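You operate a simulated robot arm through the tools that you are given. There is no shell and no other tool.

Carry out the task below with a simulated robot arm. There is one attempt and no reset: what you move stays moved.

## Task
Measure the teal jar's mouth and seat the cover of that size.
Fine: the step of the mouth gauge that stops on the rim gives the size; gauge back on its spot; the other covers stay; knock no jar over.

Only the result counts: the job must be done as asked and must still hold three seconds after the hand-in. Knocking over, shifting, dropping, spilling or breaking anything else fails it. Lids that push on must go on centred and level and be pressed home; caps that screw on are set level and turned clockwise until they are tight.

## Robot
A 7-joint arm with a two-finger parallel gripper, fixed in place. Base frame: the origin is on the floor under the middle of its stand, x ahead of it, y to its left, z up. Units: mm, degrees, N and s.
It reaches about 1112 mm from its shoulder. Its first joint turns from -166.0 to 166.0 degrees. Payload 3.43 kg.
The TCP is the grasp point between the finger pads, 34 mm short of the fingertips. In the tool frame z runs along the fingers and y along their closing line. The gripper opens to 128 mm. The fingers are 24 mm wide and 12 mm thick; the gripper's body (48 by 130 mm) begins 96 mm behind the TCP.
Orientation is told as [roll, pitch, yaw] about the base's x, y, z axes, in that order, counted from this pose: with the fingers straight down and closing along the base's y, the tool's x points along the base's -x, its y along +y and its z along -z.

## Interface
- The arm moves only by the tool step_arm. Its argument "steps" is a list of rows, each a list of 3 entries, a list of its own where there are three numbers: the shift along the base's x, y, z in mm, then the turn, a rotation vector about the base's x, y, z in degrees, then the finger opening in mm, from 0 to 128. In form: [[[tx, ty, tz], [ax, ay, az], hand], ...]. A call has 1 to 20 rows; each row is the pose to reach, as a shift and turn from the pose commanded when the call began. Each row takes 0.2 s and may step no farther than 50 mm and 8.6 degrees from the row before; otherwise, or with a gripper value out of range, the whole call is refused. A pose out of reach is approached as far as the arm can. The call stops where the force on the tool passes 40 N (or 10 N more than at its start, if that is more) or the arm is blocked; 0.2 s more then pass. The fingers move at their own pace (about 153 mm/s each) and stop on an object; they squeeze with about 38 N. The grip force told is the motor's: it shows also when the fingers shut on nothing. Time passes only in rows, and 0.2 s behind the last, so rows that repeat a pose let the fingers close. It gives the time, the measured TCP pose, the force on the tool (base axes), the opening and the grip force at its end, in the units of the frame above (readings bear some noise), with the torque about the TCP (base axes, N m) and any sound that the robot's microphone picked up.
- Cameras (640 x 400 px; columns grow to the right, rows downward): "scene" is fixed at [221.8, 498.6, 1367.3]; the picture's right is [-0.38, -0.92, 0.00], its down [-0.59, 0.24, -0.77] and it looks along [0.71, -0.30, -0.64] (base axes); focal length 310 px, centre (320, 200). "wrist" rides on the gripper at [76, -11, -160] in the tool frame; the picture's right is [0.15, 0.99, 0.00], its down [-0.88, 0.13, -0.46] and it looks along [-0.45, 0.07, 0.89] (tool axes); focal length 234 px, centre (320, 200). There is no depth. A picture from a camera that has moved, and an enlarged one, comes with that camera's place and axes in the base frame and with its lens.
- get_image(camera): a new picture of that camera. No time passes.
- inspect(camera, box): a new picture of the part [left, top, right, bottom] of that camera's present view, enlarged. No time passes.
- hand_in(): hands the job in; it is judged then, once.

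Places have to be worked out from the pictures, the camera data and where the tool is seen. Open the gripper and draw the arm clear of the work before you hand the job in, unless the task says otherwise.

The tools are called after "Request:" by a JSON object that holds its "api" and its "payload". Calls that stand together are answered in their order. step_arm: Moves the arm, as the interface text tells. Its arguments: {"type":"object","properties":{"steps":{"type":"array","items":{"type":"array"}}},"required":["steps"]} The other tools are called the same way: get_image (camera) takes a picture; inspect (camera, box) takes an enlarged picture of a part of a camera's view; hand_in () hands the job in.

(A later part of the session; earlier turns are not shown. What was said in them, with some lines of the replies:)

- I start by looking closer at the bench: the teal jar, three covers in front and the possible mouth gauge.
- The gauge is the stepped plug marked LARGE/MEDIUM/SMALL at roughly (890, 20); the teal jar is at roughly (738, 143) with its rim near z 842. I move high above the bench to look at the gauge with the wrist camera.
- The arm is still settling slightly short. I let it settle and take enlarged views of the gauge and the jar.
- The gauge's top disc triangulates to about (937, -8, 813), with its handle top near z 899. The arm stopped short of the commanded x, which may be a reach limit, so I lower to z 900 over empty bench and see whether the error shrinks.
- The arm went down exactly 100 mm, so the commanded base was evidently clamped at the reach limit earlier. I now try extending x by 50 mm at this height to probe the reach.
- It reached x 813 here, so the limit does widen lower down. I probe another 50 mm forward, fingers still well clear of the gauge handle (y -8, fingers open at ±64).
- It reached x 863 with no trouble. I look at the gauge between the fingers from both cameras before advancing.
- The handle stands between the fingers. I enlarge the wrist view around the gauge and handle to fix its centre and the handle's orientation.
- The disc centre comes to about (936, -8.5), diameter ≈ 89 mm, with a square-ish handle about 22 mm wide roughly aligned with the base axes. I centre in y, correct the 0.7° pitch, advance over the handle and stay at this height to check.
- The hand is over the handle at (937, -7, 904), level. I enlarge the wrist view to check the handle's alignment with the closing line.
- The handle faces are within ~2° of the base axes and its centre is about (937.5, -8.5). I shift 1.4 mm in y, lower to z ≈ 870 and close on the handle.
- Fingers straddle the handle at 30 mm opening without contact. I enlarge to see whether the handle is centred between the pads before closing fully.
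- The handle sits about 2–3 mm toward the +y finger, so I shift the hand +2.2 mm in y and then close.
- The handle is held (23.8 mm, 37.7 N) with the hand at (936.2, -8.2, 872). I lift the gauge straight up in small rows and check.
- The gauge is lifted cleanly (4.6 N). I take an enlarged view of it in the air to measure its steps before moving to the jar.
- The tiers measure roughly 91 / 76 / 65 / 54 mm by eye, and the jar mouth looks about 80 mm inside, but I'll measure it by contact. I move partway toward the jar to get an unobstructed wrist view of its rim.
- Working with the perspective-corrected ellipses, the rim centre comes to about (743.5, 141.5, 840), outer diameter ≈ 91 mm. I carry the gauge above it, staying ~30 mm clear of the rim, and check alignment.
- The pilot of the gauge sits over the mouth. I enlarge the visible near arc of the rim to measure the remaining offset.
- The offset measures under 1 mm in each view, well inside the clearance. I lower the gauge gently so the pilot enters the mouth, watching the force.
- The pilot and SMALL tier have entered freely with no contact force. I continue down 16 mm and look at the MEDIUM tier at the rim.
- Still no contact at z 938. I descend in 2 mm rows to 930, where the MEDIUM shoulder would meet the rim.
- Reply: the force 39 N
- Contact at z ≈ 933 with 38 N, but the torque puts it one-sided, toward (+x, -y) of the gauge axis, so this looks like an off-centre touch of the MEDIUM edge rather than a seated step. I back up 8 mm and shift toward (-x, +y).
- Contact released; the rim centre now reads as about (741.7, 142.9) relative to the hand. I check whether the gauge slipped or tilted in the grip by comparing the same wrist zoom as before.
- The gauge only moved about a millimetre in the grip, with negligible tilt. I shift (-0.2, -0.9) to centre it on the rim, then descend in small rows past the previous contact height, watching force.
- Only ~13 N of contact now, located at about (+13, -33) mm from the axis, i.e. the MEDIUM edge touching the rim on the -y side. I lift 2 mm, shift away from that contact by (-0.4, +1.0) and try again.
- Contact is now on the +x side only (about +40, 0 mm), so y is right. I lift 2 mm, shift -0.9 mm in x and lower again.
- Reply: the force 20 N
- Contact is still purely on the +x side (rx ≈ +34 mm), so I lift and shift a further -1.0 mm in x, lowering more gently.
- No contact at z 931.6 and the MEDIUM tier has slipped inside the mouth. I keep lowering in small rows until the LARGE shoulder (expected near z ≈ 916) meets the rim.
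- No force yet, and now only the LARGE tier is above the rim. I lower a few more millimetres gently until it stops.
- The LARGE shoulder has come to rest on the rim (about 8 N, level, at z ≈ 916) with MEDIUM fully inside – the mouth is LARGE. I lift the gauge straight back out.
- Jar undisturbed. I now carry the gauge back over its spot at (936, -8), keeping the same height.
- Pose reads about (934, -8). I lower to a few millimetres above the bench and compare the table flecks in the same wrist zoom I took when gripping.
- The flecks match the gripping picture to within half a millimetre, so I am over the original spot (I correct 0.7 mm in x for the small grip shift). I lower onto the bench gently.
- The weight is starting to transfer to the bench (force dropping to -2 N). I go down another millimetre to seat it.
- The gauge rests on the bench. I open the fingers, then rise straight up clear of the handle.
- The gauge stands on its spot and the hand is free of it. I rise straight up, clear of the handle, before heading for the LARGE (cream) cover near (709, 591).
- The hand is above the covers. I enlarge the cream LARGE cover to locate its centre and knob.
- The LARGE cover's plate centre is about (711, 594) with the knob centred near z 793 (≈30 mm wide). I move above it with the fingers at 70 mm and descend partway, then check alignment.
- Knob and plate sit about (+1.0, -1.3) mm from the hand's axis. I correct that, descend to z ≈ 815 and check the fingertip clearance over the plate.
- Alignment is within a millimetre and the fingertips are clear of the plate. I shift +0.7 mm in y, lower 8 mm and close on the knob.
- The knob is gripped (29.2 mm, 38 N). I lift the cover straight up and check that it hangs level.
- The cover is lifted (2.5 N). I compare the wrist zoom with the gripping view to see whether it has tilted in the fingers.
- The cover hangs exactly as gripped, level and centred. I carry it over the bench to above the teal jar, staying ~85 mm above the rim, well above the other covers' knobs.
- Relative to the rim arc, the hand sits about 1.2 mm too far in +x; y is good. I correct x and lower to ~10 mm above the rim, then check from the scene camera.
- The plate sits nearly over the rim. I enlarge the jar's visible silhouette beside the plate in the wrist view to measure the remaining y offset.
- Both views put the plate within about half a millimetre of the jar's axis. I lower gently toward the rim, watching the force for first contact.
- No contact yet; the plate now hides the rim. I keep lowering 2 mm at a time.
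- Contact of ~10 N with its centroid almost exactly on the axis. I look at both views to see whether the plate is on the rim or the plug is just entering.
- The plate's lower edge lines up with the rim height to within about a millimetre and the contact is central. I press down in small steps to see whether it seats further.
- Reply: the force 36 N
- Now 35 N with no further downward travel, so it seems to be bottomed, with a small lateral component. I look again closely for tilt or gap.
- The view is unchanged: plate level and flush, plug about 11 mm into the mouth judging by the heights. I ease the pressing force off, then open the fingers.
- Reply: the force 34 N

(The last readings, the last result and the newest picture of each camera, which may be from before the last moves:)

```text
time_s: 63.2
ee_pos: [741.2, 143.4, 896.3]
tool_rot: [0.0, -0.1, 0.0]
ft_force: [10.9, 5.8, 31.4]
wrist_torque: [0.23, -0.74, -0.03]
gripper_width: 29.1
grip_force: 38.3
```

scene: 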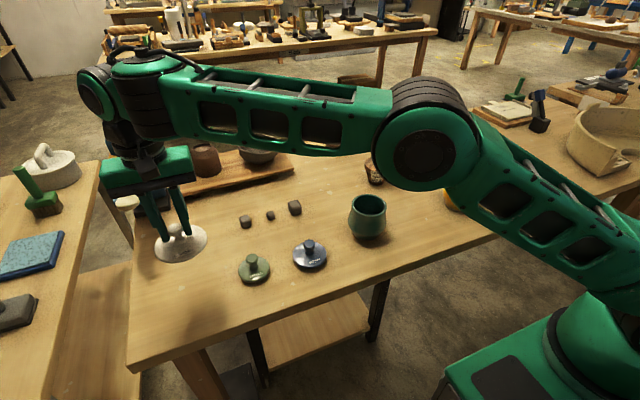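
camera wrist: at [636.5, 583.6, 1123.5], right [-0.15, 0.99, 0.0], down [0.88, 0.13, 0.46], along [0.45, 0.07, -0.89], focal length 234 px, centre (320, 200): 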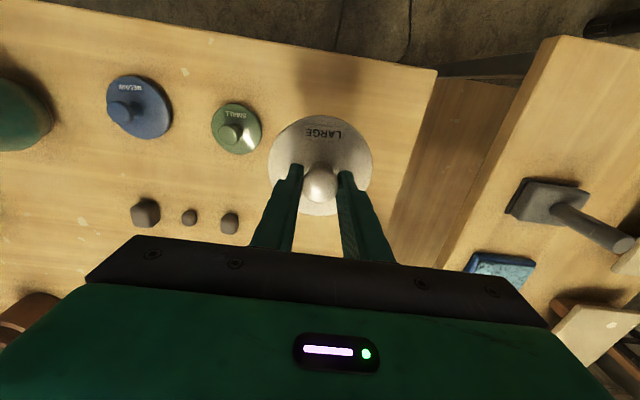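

The force is still reading 31 N despite the 1.4 mm lift, with some sideways load; I hold still a moment and re-read before doing anything else.

Request:
{"api": "step_arm", "payload": {"steps": [[[0, 0, 0], [0, 0, 0], 10], [[0, 0, 0], [0, 0, 0], 10]]}}

```text
time_s: 63.8
ee_pos: [739.6, 142.2, 895.6]
tool_rot: [0.0, -0.1, 0.0]
ft_force: [10.9, 6.1, 31.5]
wrist_torque: [0.21, -0.59, 0.05]
gripper_width: 28.9
grip_force: 38.0
```

The load is static. I raise another 1 mm and watch how the force responds.

Request:
{"api": "step_arm", "payload": {"steps": [[[0, 0, 0.5], [0, 0, 0], 10], [[0, 0, 1.0], [0, 0, 0], 10], [[0, 0, 1.0], [0, 0, 0], 10]]}}

```text
time_s: 64.6
ee_pos: [739.3, 142.1, 895.8]
tool_rot: [-0.1, 0.2, 0.0]
ft_force: [9.6, 3.9, 11.6]
wrist_torque: [0.13, -0.89, 0.1]
gripper_width: 29.0
grip_force: 38.4
```

The plug is in the mouth but the hand pulls it sideways: the jar pushes back about (+9.6, +3.9) N. I shift the hand by (+0.6, +0.3) to relieve that lateral load.

Request:
{"api": "step_arm", "payload": {"steps": [[[0.3, 0.15, 0], [0, 0, 0], 10], [[0.6, 0.3, 0], [0, 0, 0], 10], [[0.6, 0.3, 0], [0, 0, 0], 10]]}}

```text
time_s: 65.4
ee_pos: [740.2, 143.1, 894.9]
tool_rot: [-0.1, 0.1, -0.1]
ft_force: [0.9, 0.4, 6.1]
wrist_torque: [-0.15, 0.2, -0.04]
gripper_width: 29.0
grip_force: 37.9
```

The sideways load is gone. Now I press straight down again to drive the cover home.

Request:
{"api": "step_arm", "payload": {"steps": [[[0, 0, -0.7], [0, 0, 0], 10], [[0, 0, -1.4], [0, 0, 0], 10], [[0, 0, -1.4], [0, 0, 0], 10]]}}

```text
time_s: 66.2
ee_pos: [739.2, 144.8, 895.8]
tool_rot: [0.0, -0.1, 0.0]
ft_force: [-4.3, 3.9, 21.8]
wrist_torque: [0.14, 0.94, -0.08]
gripper_width: 29.0
grip_force: 38.1
```

Contact now carries more on the -x side, just a hair of tilt held by the grip. I ease off 1 mm and open the fingers so the cover can settle level on the rim.

Request:
{"api": "step_arm", "payload": {"steps": [[[0, 0, 0.7], [0, 0, 0], 10], [[0, 0, 1.4], [0, 0, 0], 10], [[0, 0, 1.4], [0, 0, 0], 10]]}}

Request:
{"api": "step_arm", "payload": {"steps": [[[0, 0, 0], [0, 0, 0], 31], [[0, 0, 0], [0, 0, 0], 34], [[0, 0, 0], [0, 0, 0], 42], [[0, 0, 0], [0, 0, 0], 55], [[0, 0, 0], [0, 0, 0], 60], [[0, 0, 0], [0, 0, 0], 60]]}}

Request:
{"api": "inspect", "payload": {"camera": "scene", "box": [335, 180, 405, 240]}}

Request:
{"api": "inspect", "payload": {"camera": "wrist", "box": [264, 100, 376, 200]}}

```text
time_s: 67.0
ee_pos: [740.4, 141.5, 896.0]
tool_rot: [0.0, 0.0, -0.2]
ft_force: [0.9, 3.2, 7.2]
wrist_torque: [0.17, -0.28, 0.09]
gripper_width: 29.0
grip_force: 38.3
```

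```text
time_s: 68.4
ee_pos: [739.1, 142.8, 894.5]
tool_rot: [0.0, 0.1, 0.0]
ft_force: [0.1, 0.7, -0.1]
wrist_torque: [0.0, 0.0, -0.04]
gripper_width: 60.0
grip_force: 0.0
```

```text
6.67 times, centred on (370, 210) of scene
camera zoom: at [221.8, 498.6, 1367.3], right [-0.38, -0.92, 0.0], down [-0.59, 0.24, -0.77], along [0.71, -0.3, -0.64], focal length 2064 px, centre (-13, 133)
```

zoom: 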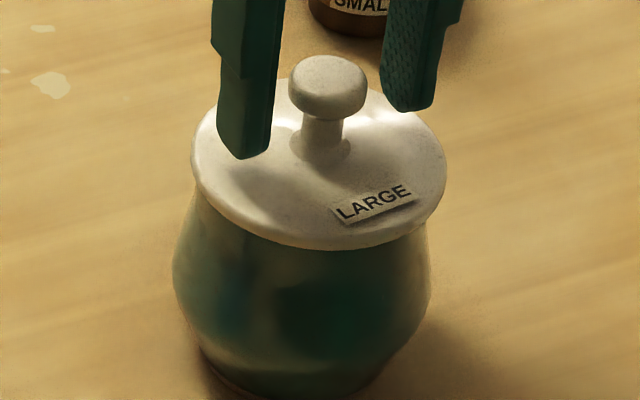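

```text
4.00 times, centred on (320, 150) of wrist
camera zoom: at [663.9, 132.7, 1056.0], right [-0.15, 0.99, 0.0], down [0.88, 0.13, 0.46], along [0.45, 0.07, -0.89], focal length 937 px, centre (320, 400)
```

zoom: 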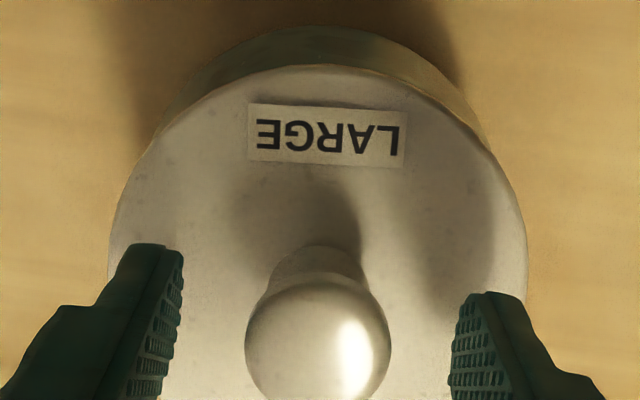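

The cover has settled with its knob centred between the fingers. I rise above the knob, close the fingers and prepare to press on the knob's top.

Request:
{"api": "step_arm", "payload": {"steps": [[[0, 0, 15], [0, 0, 0], 60], [[0, 0, 35], [0, 0, 0], 60], [[0, 0, 55], [0, 0, 0], 60], [[0, 0, 65], [0, 0, 0], 30], [[0, 0, 65], [0, 0, 0], 0], [[0, 0, 65], [0, 0, 0], 0], [[0, 0, 65], [0, 0, 0], 0]]}}

Request:
{"api": "inspect", "payload": {"camera": "scene", "box": [320, 150, 416, 250]}}

Request:
{"api": "inspect", "payload": {"camera": "wrist", "box": [264, 100, 376, 200]}}

```text
time_s: 70.0
ee_pos: [742.1, 144.0, 962.0]
tool_rot: [0.0, 0.1, 0.1]
ft_force: [-0.8, 0.2, -0.4]
wrist_torque: [0.0, 0.02, 0.0]
gripper_width: 0.0
grip_force: 33.1
```

```text
4.00 times, centred on (368, 200) of scene
camera zoom: at [221.8, 498.6, 1367.3], right [-0.38, -0.92, 0.0], down [-0.59, 0.24, -0.77], along [0.71, -0.3, -0.64], focal length 1238 px, centre (128, 200)
```

zoom: 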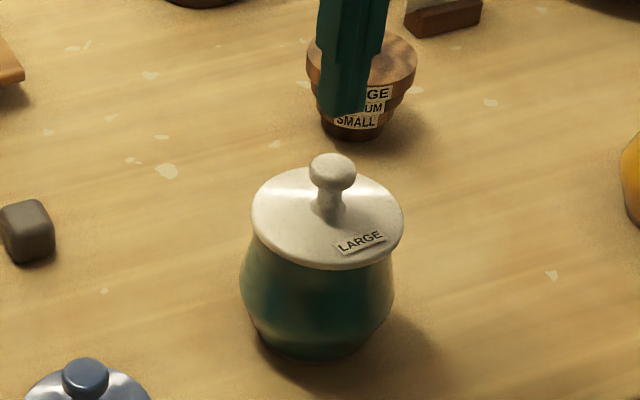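

```text
4.00 times, centred on (320, 150) of wrist
camera zoom: at [664.6, 133.5, 1122.2], right [-0.15, 0.99, 0.0], down [0.88, 0.13, 0.46], along [0.45, 0.07, -0.89], focal length 937 px, centre (320, 400)
```

zoom: 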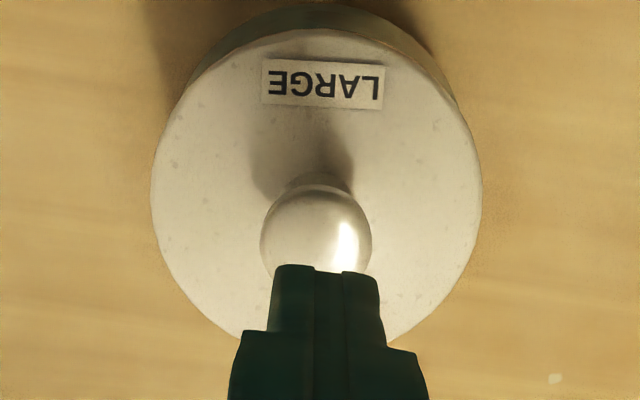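

Fingers are closed above the knob, which sits about (-1, -0.5) mm from the hand's axis. I correct and lower toward the knob top.

Request:
{"api": "step_arm", "payload": {"steps": [[[-1, -0.5, -8], [0, 0, 0], 0], [[-1, -0.5, -16], [0, 0, 0], 0], [[-1, -0.5, -24], [0, 0, 0], 0], [[-1, -0.5, -29], [0, 0, 0], 0], [[-1, -0.5, -31], [0, 0, 0], 0], [[-1, -0.5, -31], [0, 0, 0], 0]]}}

Request:
{"api": "inspect", "payload": {"camera": "scene", "box": [335, 165, 405, 225]}}

```text
time_s: 71.4
ee_pos: [738.2, 142.5, 929.8]
tool_rot: [0.0, 0.0, 0.0]
ft_force: [-0.3, -0.1, 0.5]
wrist_torque: [0.0, 0.0, 0.01]
gripper_width: 0.0
grip_force: 33.5
```

```text
6.67 times, centred on (370, 195) of scene
camera zoom: at [221.8, 498.6, 1367.3], right [-0.38, -0.92, 0.0], down [-0.59, 0.24, -0.77], along [0.71, -0.3, -0.64], focal length 2064 px, centre (-13, 233)
```

zoom: 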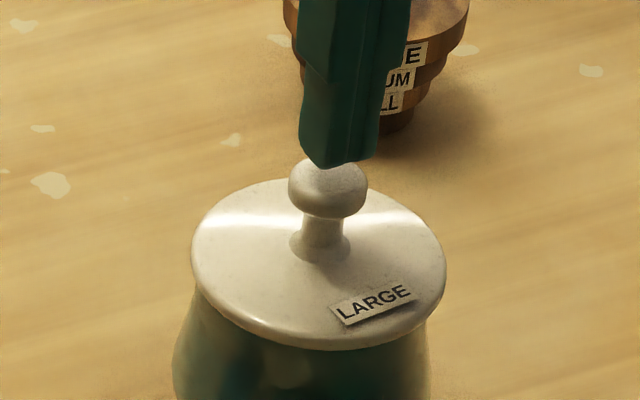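

The fingertips are just above the knob. I lower in small steps to make contact and press.

Request:
{"api": "step_arm", "payload": {"steps": [[[0, 0, -2], [0, 0, 0], 0], [[0, 0, -4], [0, 0, 0], 0], [[0, 0, -5], [0, 0, 0], 0], [[0, 0, -5], [0, 0, 0], 0]]}}

```text
time_s: 72.4
ee_pos: [739.9, 142.9, 924.3]
tool_rot: [0.0, 0.0, 0.0]
ft_force: [0.0, -0.3, 0.0]
wrist_torque: [0.02, 0.0, -0.01]
gripper_width: 0.0
grip_force: 32.9
```

Request:
{"api": "step_arm", "payload": {"steps": [[[0, 0, -1], [0, 0, 0], 0], [[0, 0, -2], [0, 0, 0], 0], [[0, 0, -2], [0, 0, 0], 0]]}}

```text
time_s: 73.2
ee_pos: [740.4, 142.8, 922.2]
tool_rot: [0.0, -0.1, 0.0]
ft_force: [-0.6, 0.5, -0.3]
wrist_torque: [0.01, -0.02, 0.02]
gripper_width: 0.1
grip_force: 32.9
```

Request:
{"api": "step_arm", "payload": {"steps": [[[0, 0, -1], [0, 0, 0], 0], [[0, 0, -2], [0, 0, 0], 0], [[0, 0, -2], [0, 0, 0], 0]]}}

Request:
{"api": "inspect", "payload": {"camera": "scene", "box": [345, 180, 393, 215]}}

```text
time_s: 74.0
ee_pos: [739.4, 142.3, 921.2]
tool_rot: [0.0, 0.0, 0.0]
ft_force: [0.5, -0.3, -0.5]
wrist_torque: [0.0, -0.01, -0.03]
gripper_width: 0.0
grip_force: 32.7
```

```text
11.43 times, centred on (369, 198) of scene
camera zoom: at [221.8, 498.6, 1367.3], right [-0.38, -0.92, 0.0], down [-0.59, 0.24, -0.77], along [0.71, -0.3, -0.64], focal length 3538 px, centre (-240, 229)
```

zoom: 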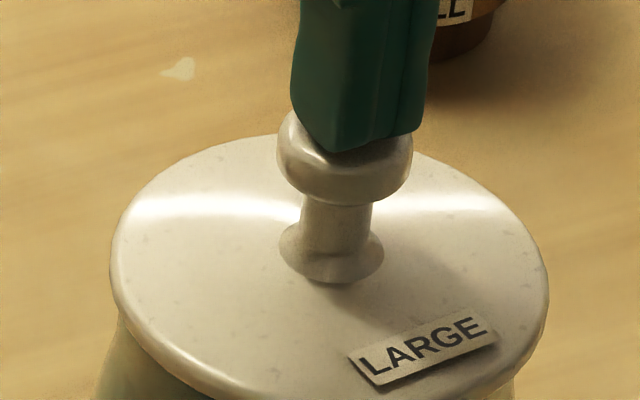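

Almost touching; still no force. I continue down a millimetre or two at a time.

Request:
{"api": "step_arm", "payload": {"steps": [[[0, 0, -1], [0, 0, 0], 0], [[0, 0, -2], [0, 0, 0], 0], [[0, 0, -2], [0, 0, 0], 0]]}}

```text
time_s: 74.8
ee_pos: [739.0, 142.8, 920.2]
tool_rot: [-0.1, 0.0, 0.0]
ft_force: [-2.3, -0.8, 14.2]
wrist_torque: [0.0, 0.13, -0.01]
gripper_width: 0.0
grip_force: 33.3
```

Contact on the knob, 14 N and within 4 mm of the hand's axis. I press on to about 35 N and hold.

Request:
{"api": "step_arm", "payload": {"steps": [[[0, 0, -0.5], [0, 0, 0], 0], [[0, 0, -1.0], [0, 0, 0], 0], [[0, 0, -1.4], [0, 0, 0], 0], [[0, 0, -1.4], [0, 0, 0], 0], [[0, 0, -1.4], [0, 0, 0], 0]]}}

```text
time_s: 76.0
ee_pos: [740.2, 142.7, 920.4]
tool_rot: [0.0, -0.2, 0.0]
ft_force: [-2.8, 4.3, 26.6]
wrist_torque: [0.15, 0.2, 0.11]
gripper_width: 0.0
grip_force: 32.7
```

26.6 N and no travel. I add another 0.8 mm of press to approach the force limit and hold.

Request:
{"api": "step_arm", "payload": {"steps": [[[0, 0, -0.4], [0, 0, 0], 0], [[0, 0, -0.8], [0, 0, 0], 0], [[0, 0, -0.8], [0, 0, 0], 0], [[0, 0, -0.8], [0, 0, 0], 0]]}}

Request:
{"api": "inspect", "payload": {"camera": "scene", "box": [335, 180, 405, 240]}}

Request:
{"api": "inspect", "payload": {"camera": "wrist", "box": [264, 100, 376, 200]}}

```text
time_s: 76.5
ee_pos: [729.4, 142.8, 927.8]
tool_rot: [0.0, -0.8, -0.1]
ft_force: [0.4, 0.9, -0.8]
wrist_torque: [-0.01, 0.1, 0.02]
gripper_width: 0.2
grip_force: 33.0
stopped in row 2: the force on the tool passed its limit at 42 N (the readings are from after the stop); the commanded pose is now the measured one
```

```text
6.67 times, centred on (370, 210) of scene
camera zoom: at [221.8, 498.6, 1367.3], right [-0.38, -0.92, 0.0], down [-0.59, 0.24, -0.77], along [0.71, -0.3, -0.64], focal length 2064 px, centre (-13, 133)
```

zoom: 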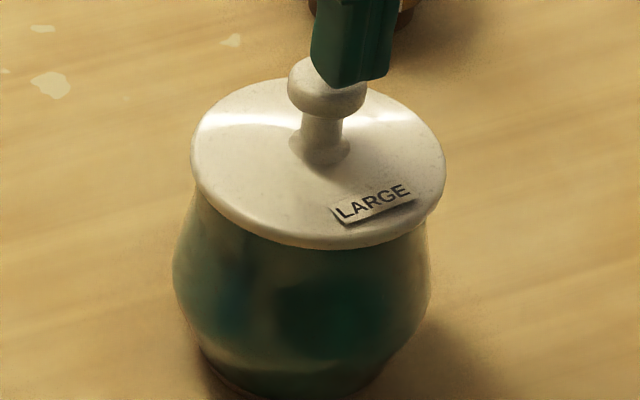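

```text
4.00 times, centred on (320, 150) of wrist
camera zoom: at [650.1, 132.4, 1087.2], right [-0.15, 0.99, 0.0], down [0.87, 0.13, 0.47], along [0.46, 0.07, -0.88], focal length 937 px, centre (320, 400)
```

zoom: 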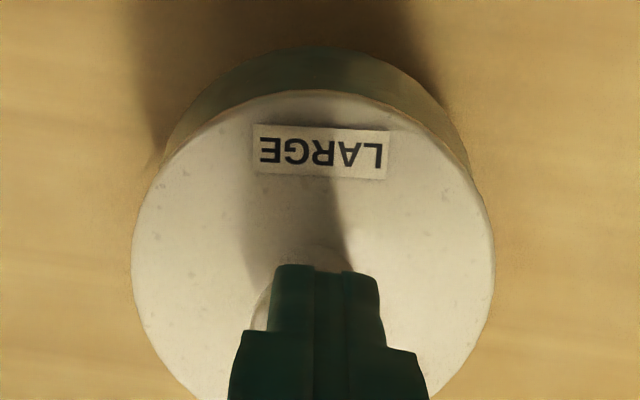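

The press reached 42 N and the hand recoiled clear; the cover did not move and sits level. I rise away from the jar and inspect the result.

Request:
{"api": "step_arm", "payload": {"steps": [[[0, 0, 10], [0, 0, 0], 0], [[0, 0, 30], [0, 0.4, 0], 0], [[0, 0, 60], [0, 0.8, 0], 10], [[0, 0, 90], [0, 0.8, 0], 40], [[0, 0, 120], [0, 0.8, 0], 60], [[0, 0, 120], [0, 0.8, 0], 60]]}}

Request:
{"api": "inspect", "payload": {"camera": "scene", "box": [335, 180, 405, 240]}}

Request:
{"api": "get_image", "payload": {"camera": "wrist"}}

Request:
{"api": "get_image", "payload": {"camera": "scene"}}

```text
time_s: 77.9
ee_pos: [729.7, 144.4, 1048.8]
tool_rot: [0.1, -0.1, 0.1]
ft_force: [-0.6, -0.1, 0.0]
wrist_torque: [-0.03, 0.01, -0.02]
gripper_width: 59.8
grip_force: 0.1
```

```text
6.67 times, centred on (370, 210) of scene
camera zoom: at [221.8, 498.6, 1367.3], right [-0.38, -0.92, 0.0], down [-0.59, 0.24, -0.77], along [0.71, -0.3, -0.64], focal length 2064 px, centre (-13, 133)
```

zoom: 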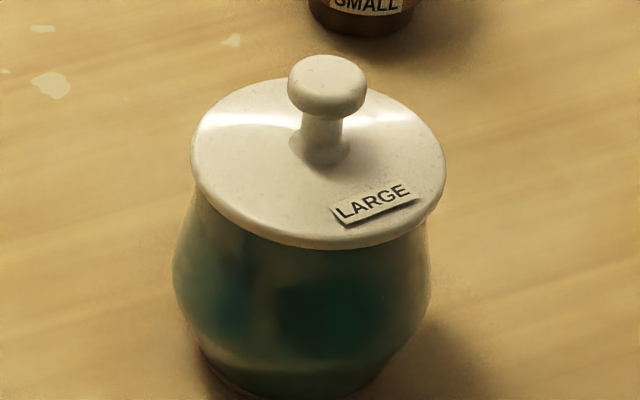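

```text
taken
camera wrist: at [652.7, 133.8, 1208.9], right [-0.15, 0.99, 0.0], down [0.88, 0.13, 0.46], along [0.45, 0.07, -0.89], focal length 234 px, centre (320, 200)
```

wrist: 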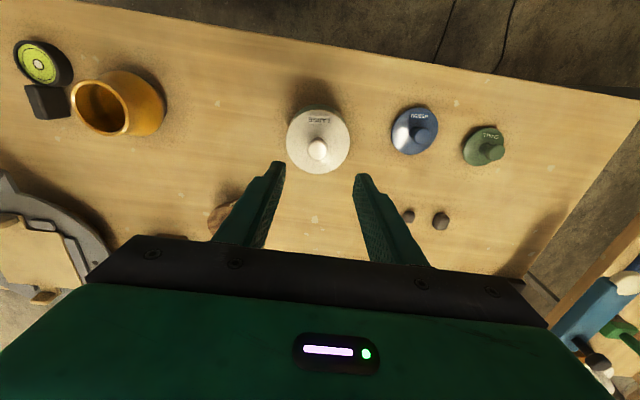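

```text
taken
```

scene: 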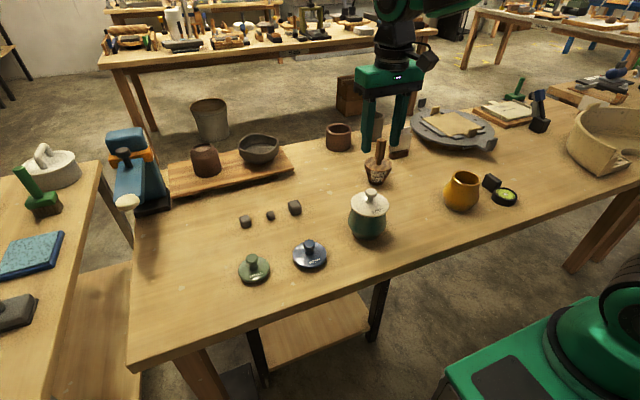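

The LARGE cover sits on the jar, the gauge stands on its spot, and the other covers are untouched. To be sure the flange is truly down, I back the hand away and tilt it so the wrist camera can look at the rim from the side.

Request:
{"api": "step_arm", "payload": {"steps": [[[-33, 1, -10], [0, 0, 0], 80], [[-66, 2, -20], [0, 0, 0], 110], [[-100, 3, -30], [0, 0, 0], 128], [[-133, 4, -40], [0, 0, 0], 128], [[-165, 5, -49], [0, 0, 0], 128], [[-165, 5, -49], [0, -7.5, 0], 128], [[-165, 5, -49], [0, -15, 0], 128], [[-165, 5, -49], [0, -22.5, 0], 128], [[-165, 5, -49], [0, -30, 0], 128], [[-165, 5, -49], [0, -30, 0], 128]]}}

Request:
{"api": "get_image", "payload": {"camera": "wrist"}}

Request:
{"api": "get_image", "payload": {"camera": "scene"}}

```text
time_s: 80.1
ee_pos: [565.0, 148.9, 998.8]
tool_rot: [0.2, -30.2, 0.0]
ft_force: [0.3, 0.2, 0.1]
wrist_torque: [0.01, -0.02, -0.04]
gripper_width: 128.0
grip_force: 0.1
```

```text
taken
camera wrist: at [418.3, 138.1, 1098.9], right [-0.13, 0.99, -0.07], down [0.53, 0.13, 0.84], along [0.84, 0.07, -0.54], focal length 234 px, centre (320, 200)
```

wrist: 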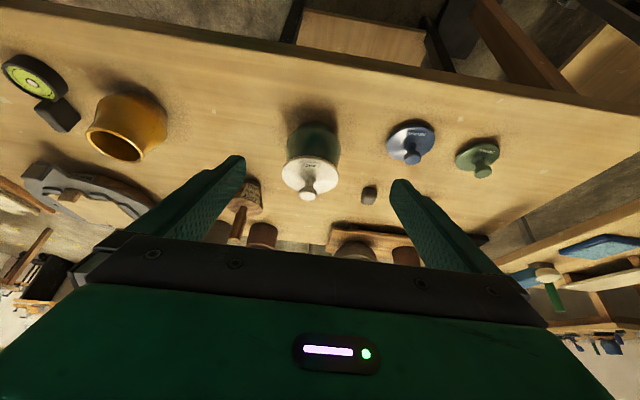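

```text
taken
```

scene: 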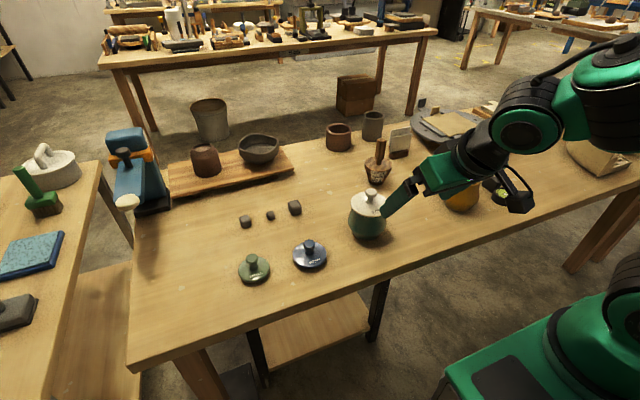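

The tilt works without trouble. I tilt another 25° and lower 65 mm, still about 90 mm short of the jar, for a near-horizontal look at the rim.

Request:
{"api": "step_arm", "payload": {"steps": [[[-5, 0, 0], [0, -7, 0], 128], [[-10, 0, -10], [0, -14, 0], 128], [[-10, 0, -25], [0, -20, 0], 128], [[-10, 0, -45], [0, -25, 0], 128], [[-10, 0, -65], [0, -25, 0], 128], [[-10, 0, -65], [0, -25, 0], 128]]}}

Request:
{"api": "get_image", "payload": {"camera": "wrist"}}

```text
time_s: 81.5
ee_pos: [551.9, 216.1, 975.0]
tool_rot: [0.2, -55.0, -0.2]
ft_force: [0.3, -0.2, -0.4]
wrist_torque: [0.02, 0.03, 0.03]
gripper_width: 128.3
grip_force: 0.1
out of reach, approached as far as the arm can: row 2, 3, 4, 5, 6
```

```text
taken
camera wrist: at [377.5, 205.7, 1004.6], right [-0.08, 0.99, -0.12], down [0.13, 0.13, 0.98], along [0.99, 0.07, -0.14], focal length 234 px, centre (320, 200)
```

wrist: 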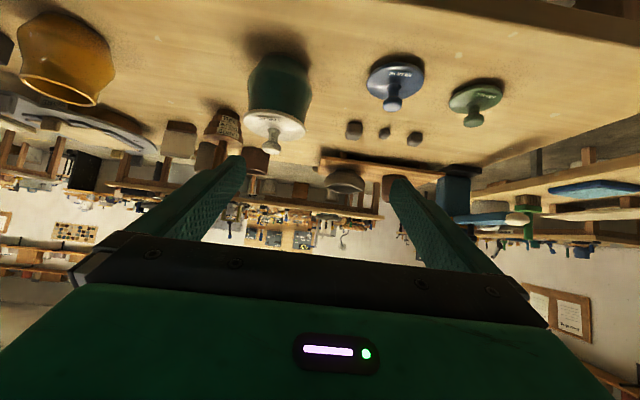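

The arm hit its reach limit but the view is good: the jar shows (upside down) at upper left-centre. I enlarge its rim.

Request:
{"api": "inspect", "payload": {"camera": "wrist", "box": [235, 85, 315, 155]}}

Request:
{"api": "inspect", "payload": {"camera": "wrist", "box": [240, 95, 288, 130]}}

Request:
{"api": "inspect", "payload": {"camera": "wrist", "box": [270, 100, 318, 135]}}

```text
5.71 times, centred on (275, 120) of wrist
camera zoom: at [377.5, 205.7, 1004.6], right [-0.08, 0.99, -0.12], down [0.13, 0.13, 0.98], along [0.99, 0.07, -0.14], focal length 1338 px, centre (577, 657)
```

zoom: 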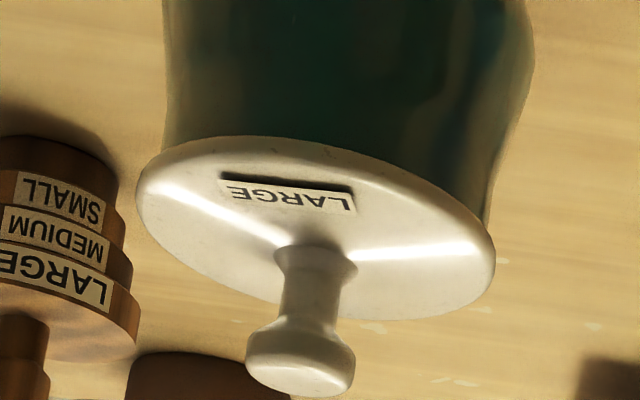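

```text
11.43 times, centred on (264, 112) of wrist
camera zoom: at [377.5, 205.7, 1004.6], right [-0.08, 0.99, -0.12], down [0.13, 0.13, 0.98], along [0.99, 0.07, -0.14], focal length 2676 px, centre (960, 1200)
```

zoom: 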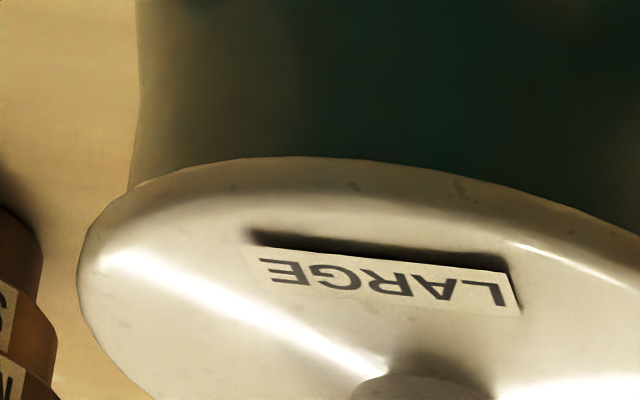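

```text
11.43 times, centred on (294, 118) of wrist
camera zoom: at [377.5, 205.7, 1004.6], right [-0.08, 0.99, -0.12], down [0.13, 0.13, 0.98], along [0.99, 0.07, -0.14], focal length 2676 px, centre (617, 1143)
```

zoom: 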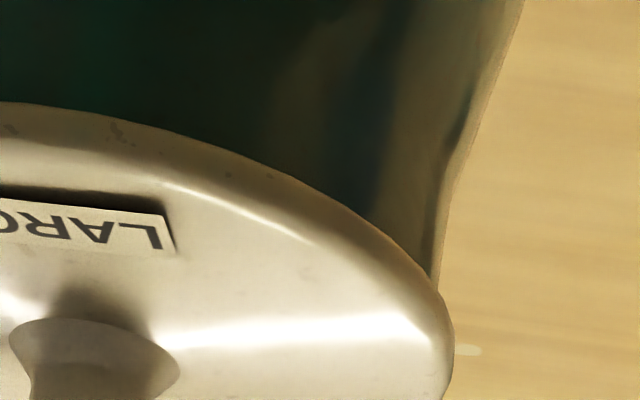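

From the side the flange sits flush and level on the rim, with no visible gap. I bring the hand back upright and up to a clear parking pose with the gripper open.

Request:
{"api": "step_arm", "payload": {"steps": [[[-5, -15, 15], [0, 7.5, 0], 128], [[-10, -30, 30], [0, 15, 0], 128], [[-15, -45, 50], [0, 22.5, 0], 128], [[-20, -60, 70], [0, 30, 0], 128], [[-25, -75, 90], [0, 37.5, 0], 128], [[-30, -90, 110], [0, 45, 0], 128], [[-35, -105, 125], [0, 52, 0], 128], [[-42, -124, 140], [0, 55, 0], 128], [[-42, -124, 140], [0, 55, 0], 128]]}}

Request:
{"api": "get_image", "payload": {"camera": "scene"}}

Request:
{"api": "inspect", "payload": {"camera": "scene", "box": [335, 130, 415, 245]}}

Request:
{"api": "inspect", "payload": {"camera": "scene", "box": [360, 130, 408, 190]}}

```text
time_s: 83.5
ee_pos: [512.2, 88.0, 1114.6]
tool_rot: [0.1, 0.0, 0.0]
ft_force: [0.3, 1.0, -0.4]
wrist_torque: [0.01, 0.02, 0.0]
gripper_width: 127.7
grip_force: 0.1
```

```text
taken
```

scene: 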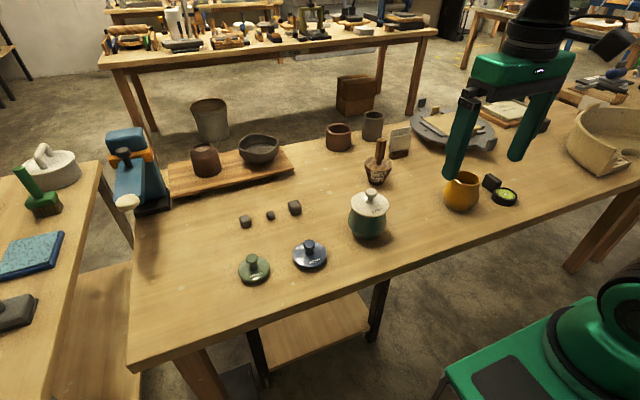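

```text
3.48 times, centred on (375, 188) of scene
camera zoom: at [221.8, 498.6, 1367.3], right [-0.38, -0.92, 0.0], down [-0.59, 0.24, -0.77], along [0.71, -0.3, -0.64], focal length 1077 px, centre (129, 244)
```

zoom: 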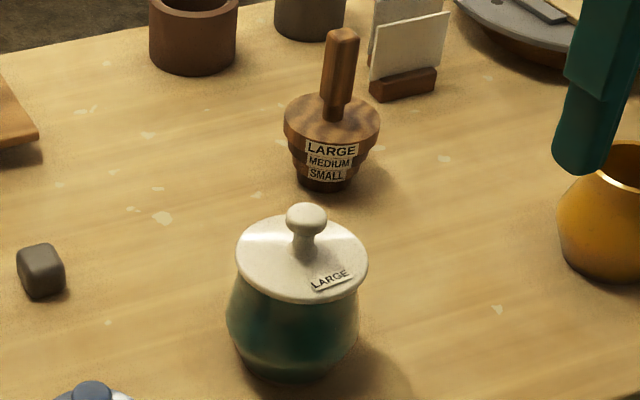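

```text
6.67 times, centred on (384, 160) of scene
camera zoom: at [221.8, 498.6, 1367.3], right [-0.38, -0.92, 0.0], down [-0.59, 0.24, -0.77], along [0.71, -0.3, -0.64], focal length 2064 px, centre (-107, 467)
```

zoom: 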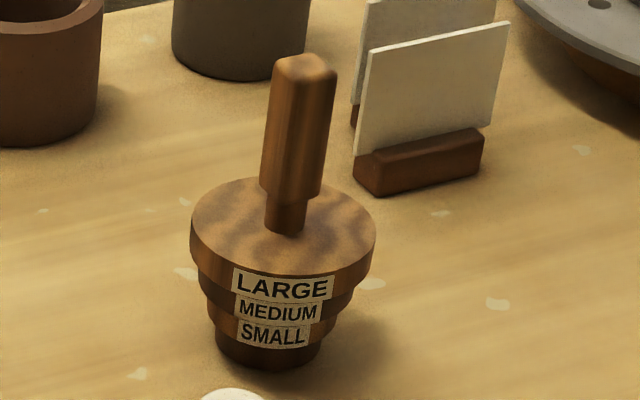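

Final check: the LARGE cover sits level on the teal jar. The gauge is upright, about 2 mm from where it started. The other two covers and both jars are undisturbed, and the hand is open and clear, so I hand in.

Request:
{"api": "hand_in", "payload": {}}

```text
The job is handed in.
```

The teal jar's mouth measures LARGE, and the cream LARGE cover is seated on it. I've handed the job in and don't have the judge's result yet.

- **Measurement:** The MEDIUM step caught on the rim at first because the gauge was slightly off-centre. Once centred, it dropped inside the mouth, and the LARGE step came to rest on the rim.
- **Cover:** It went on centred and level. I pressed it until the force passed the 40 N limit (42 N), and it did not move any further. A view from the side showed no gap at the rim.
- **Gauge:** It is back on its spot, upright, about 2 mm from where it started.
- **Everything else:** The SMALL and MEDIUM covers were not touched and no jar was knocked over. The gripper is open and parked clear of the bench.
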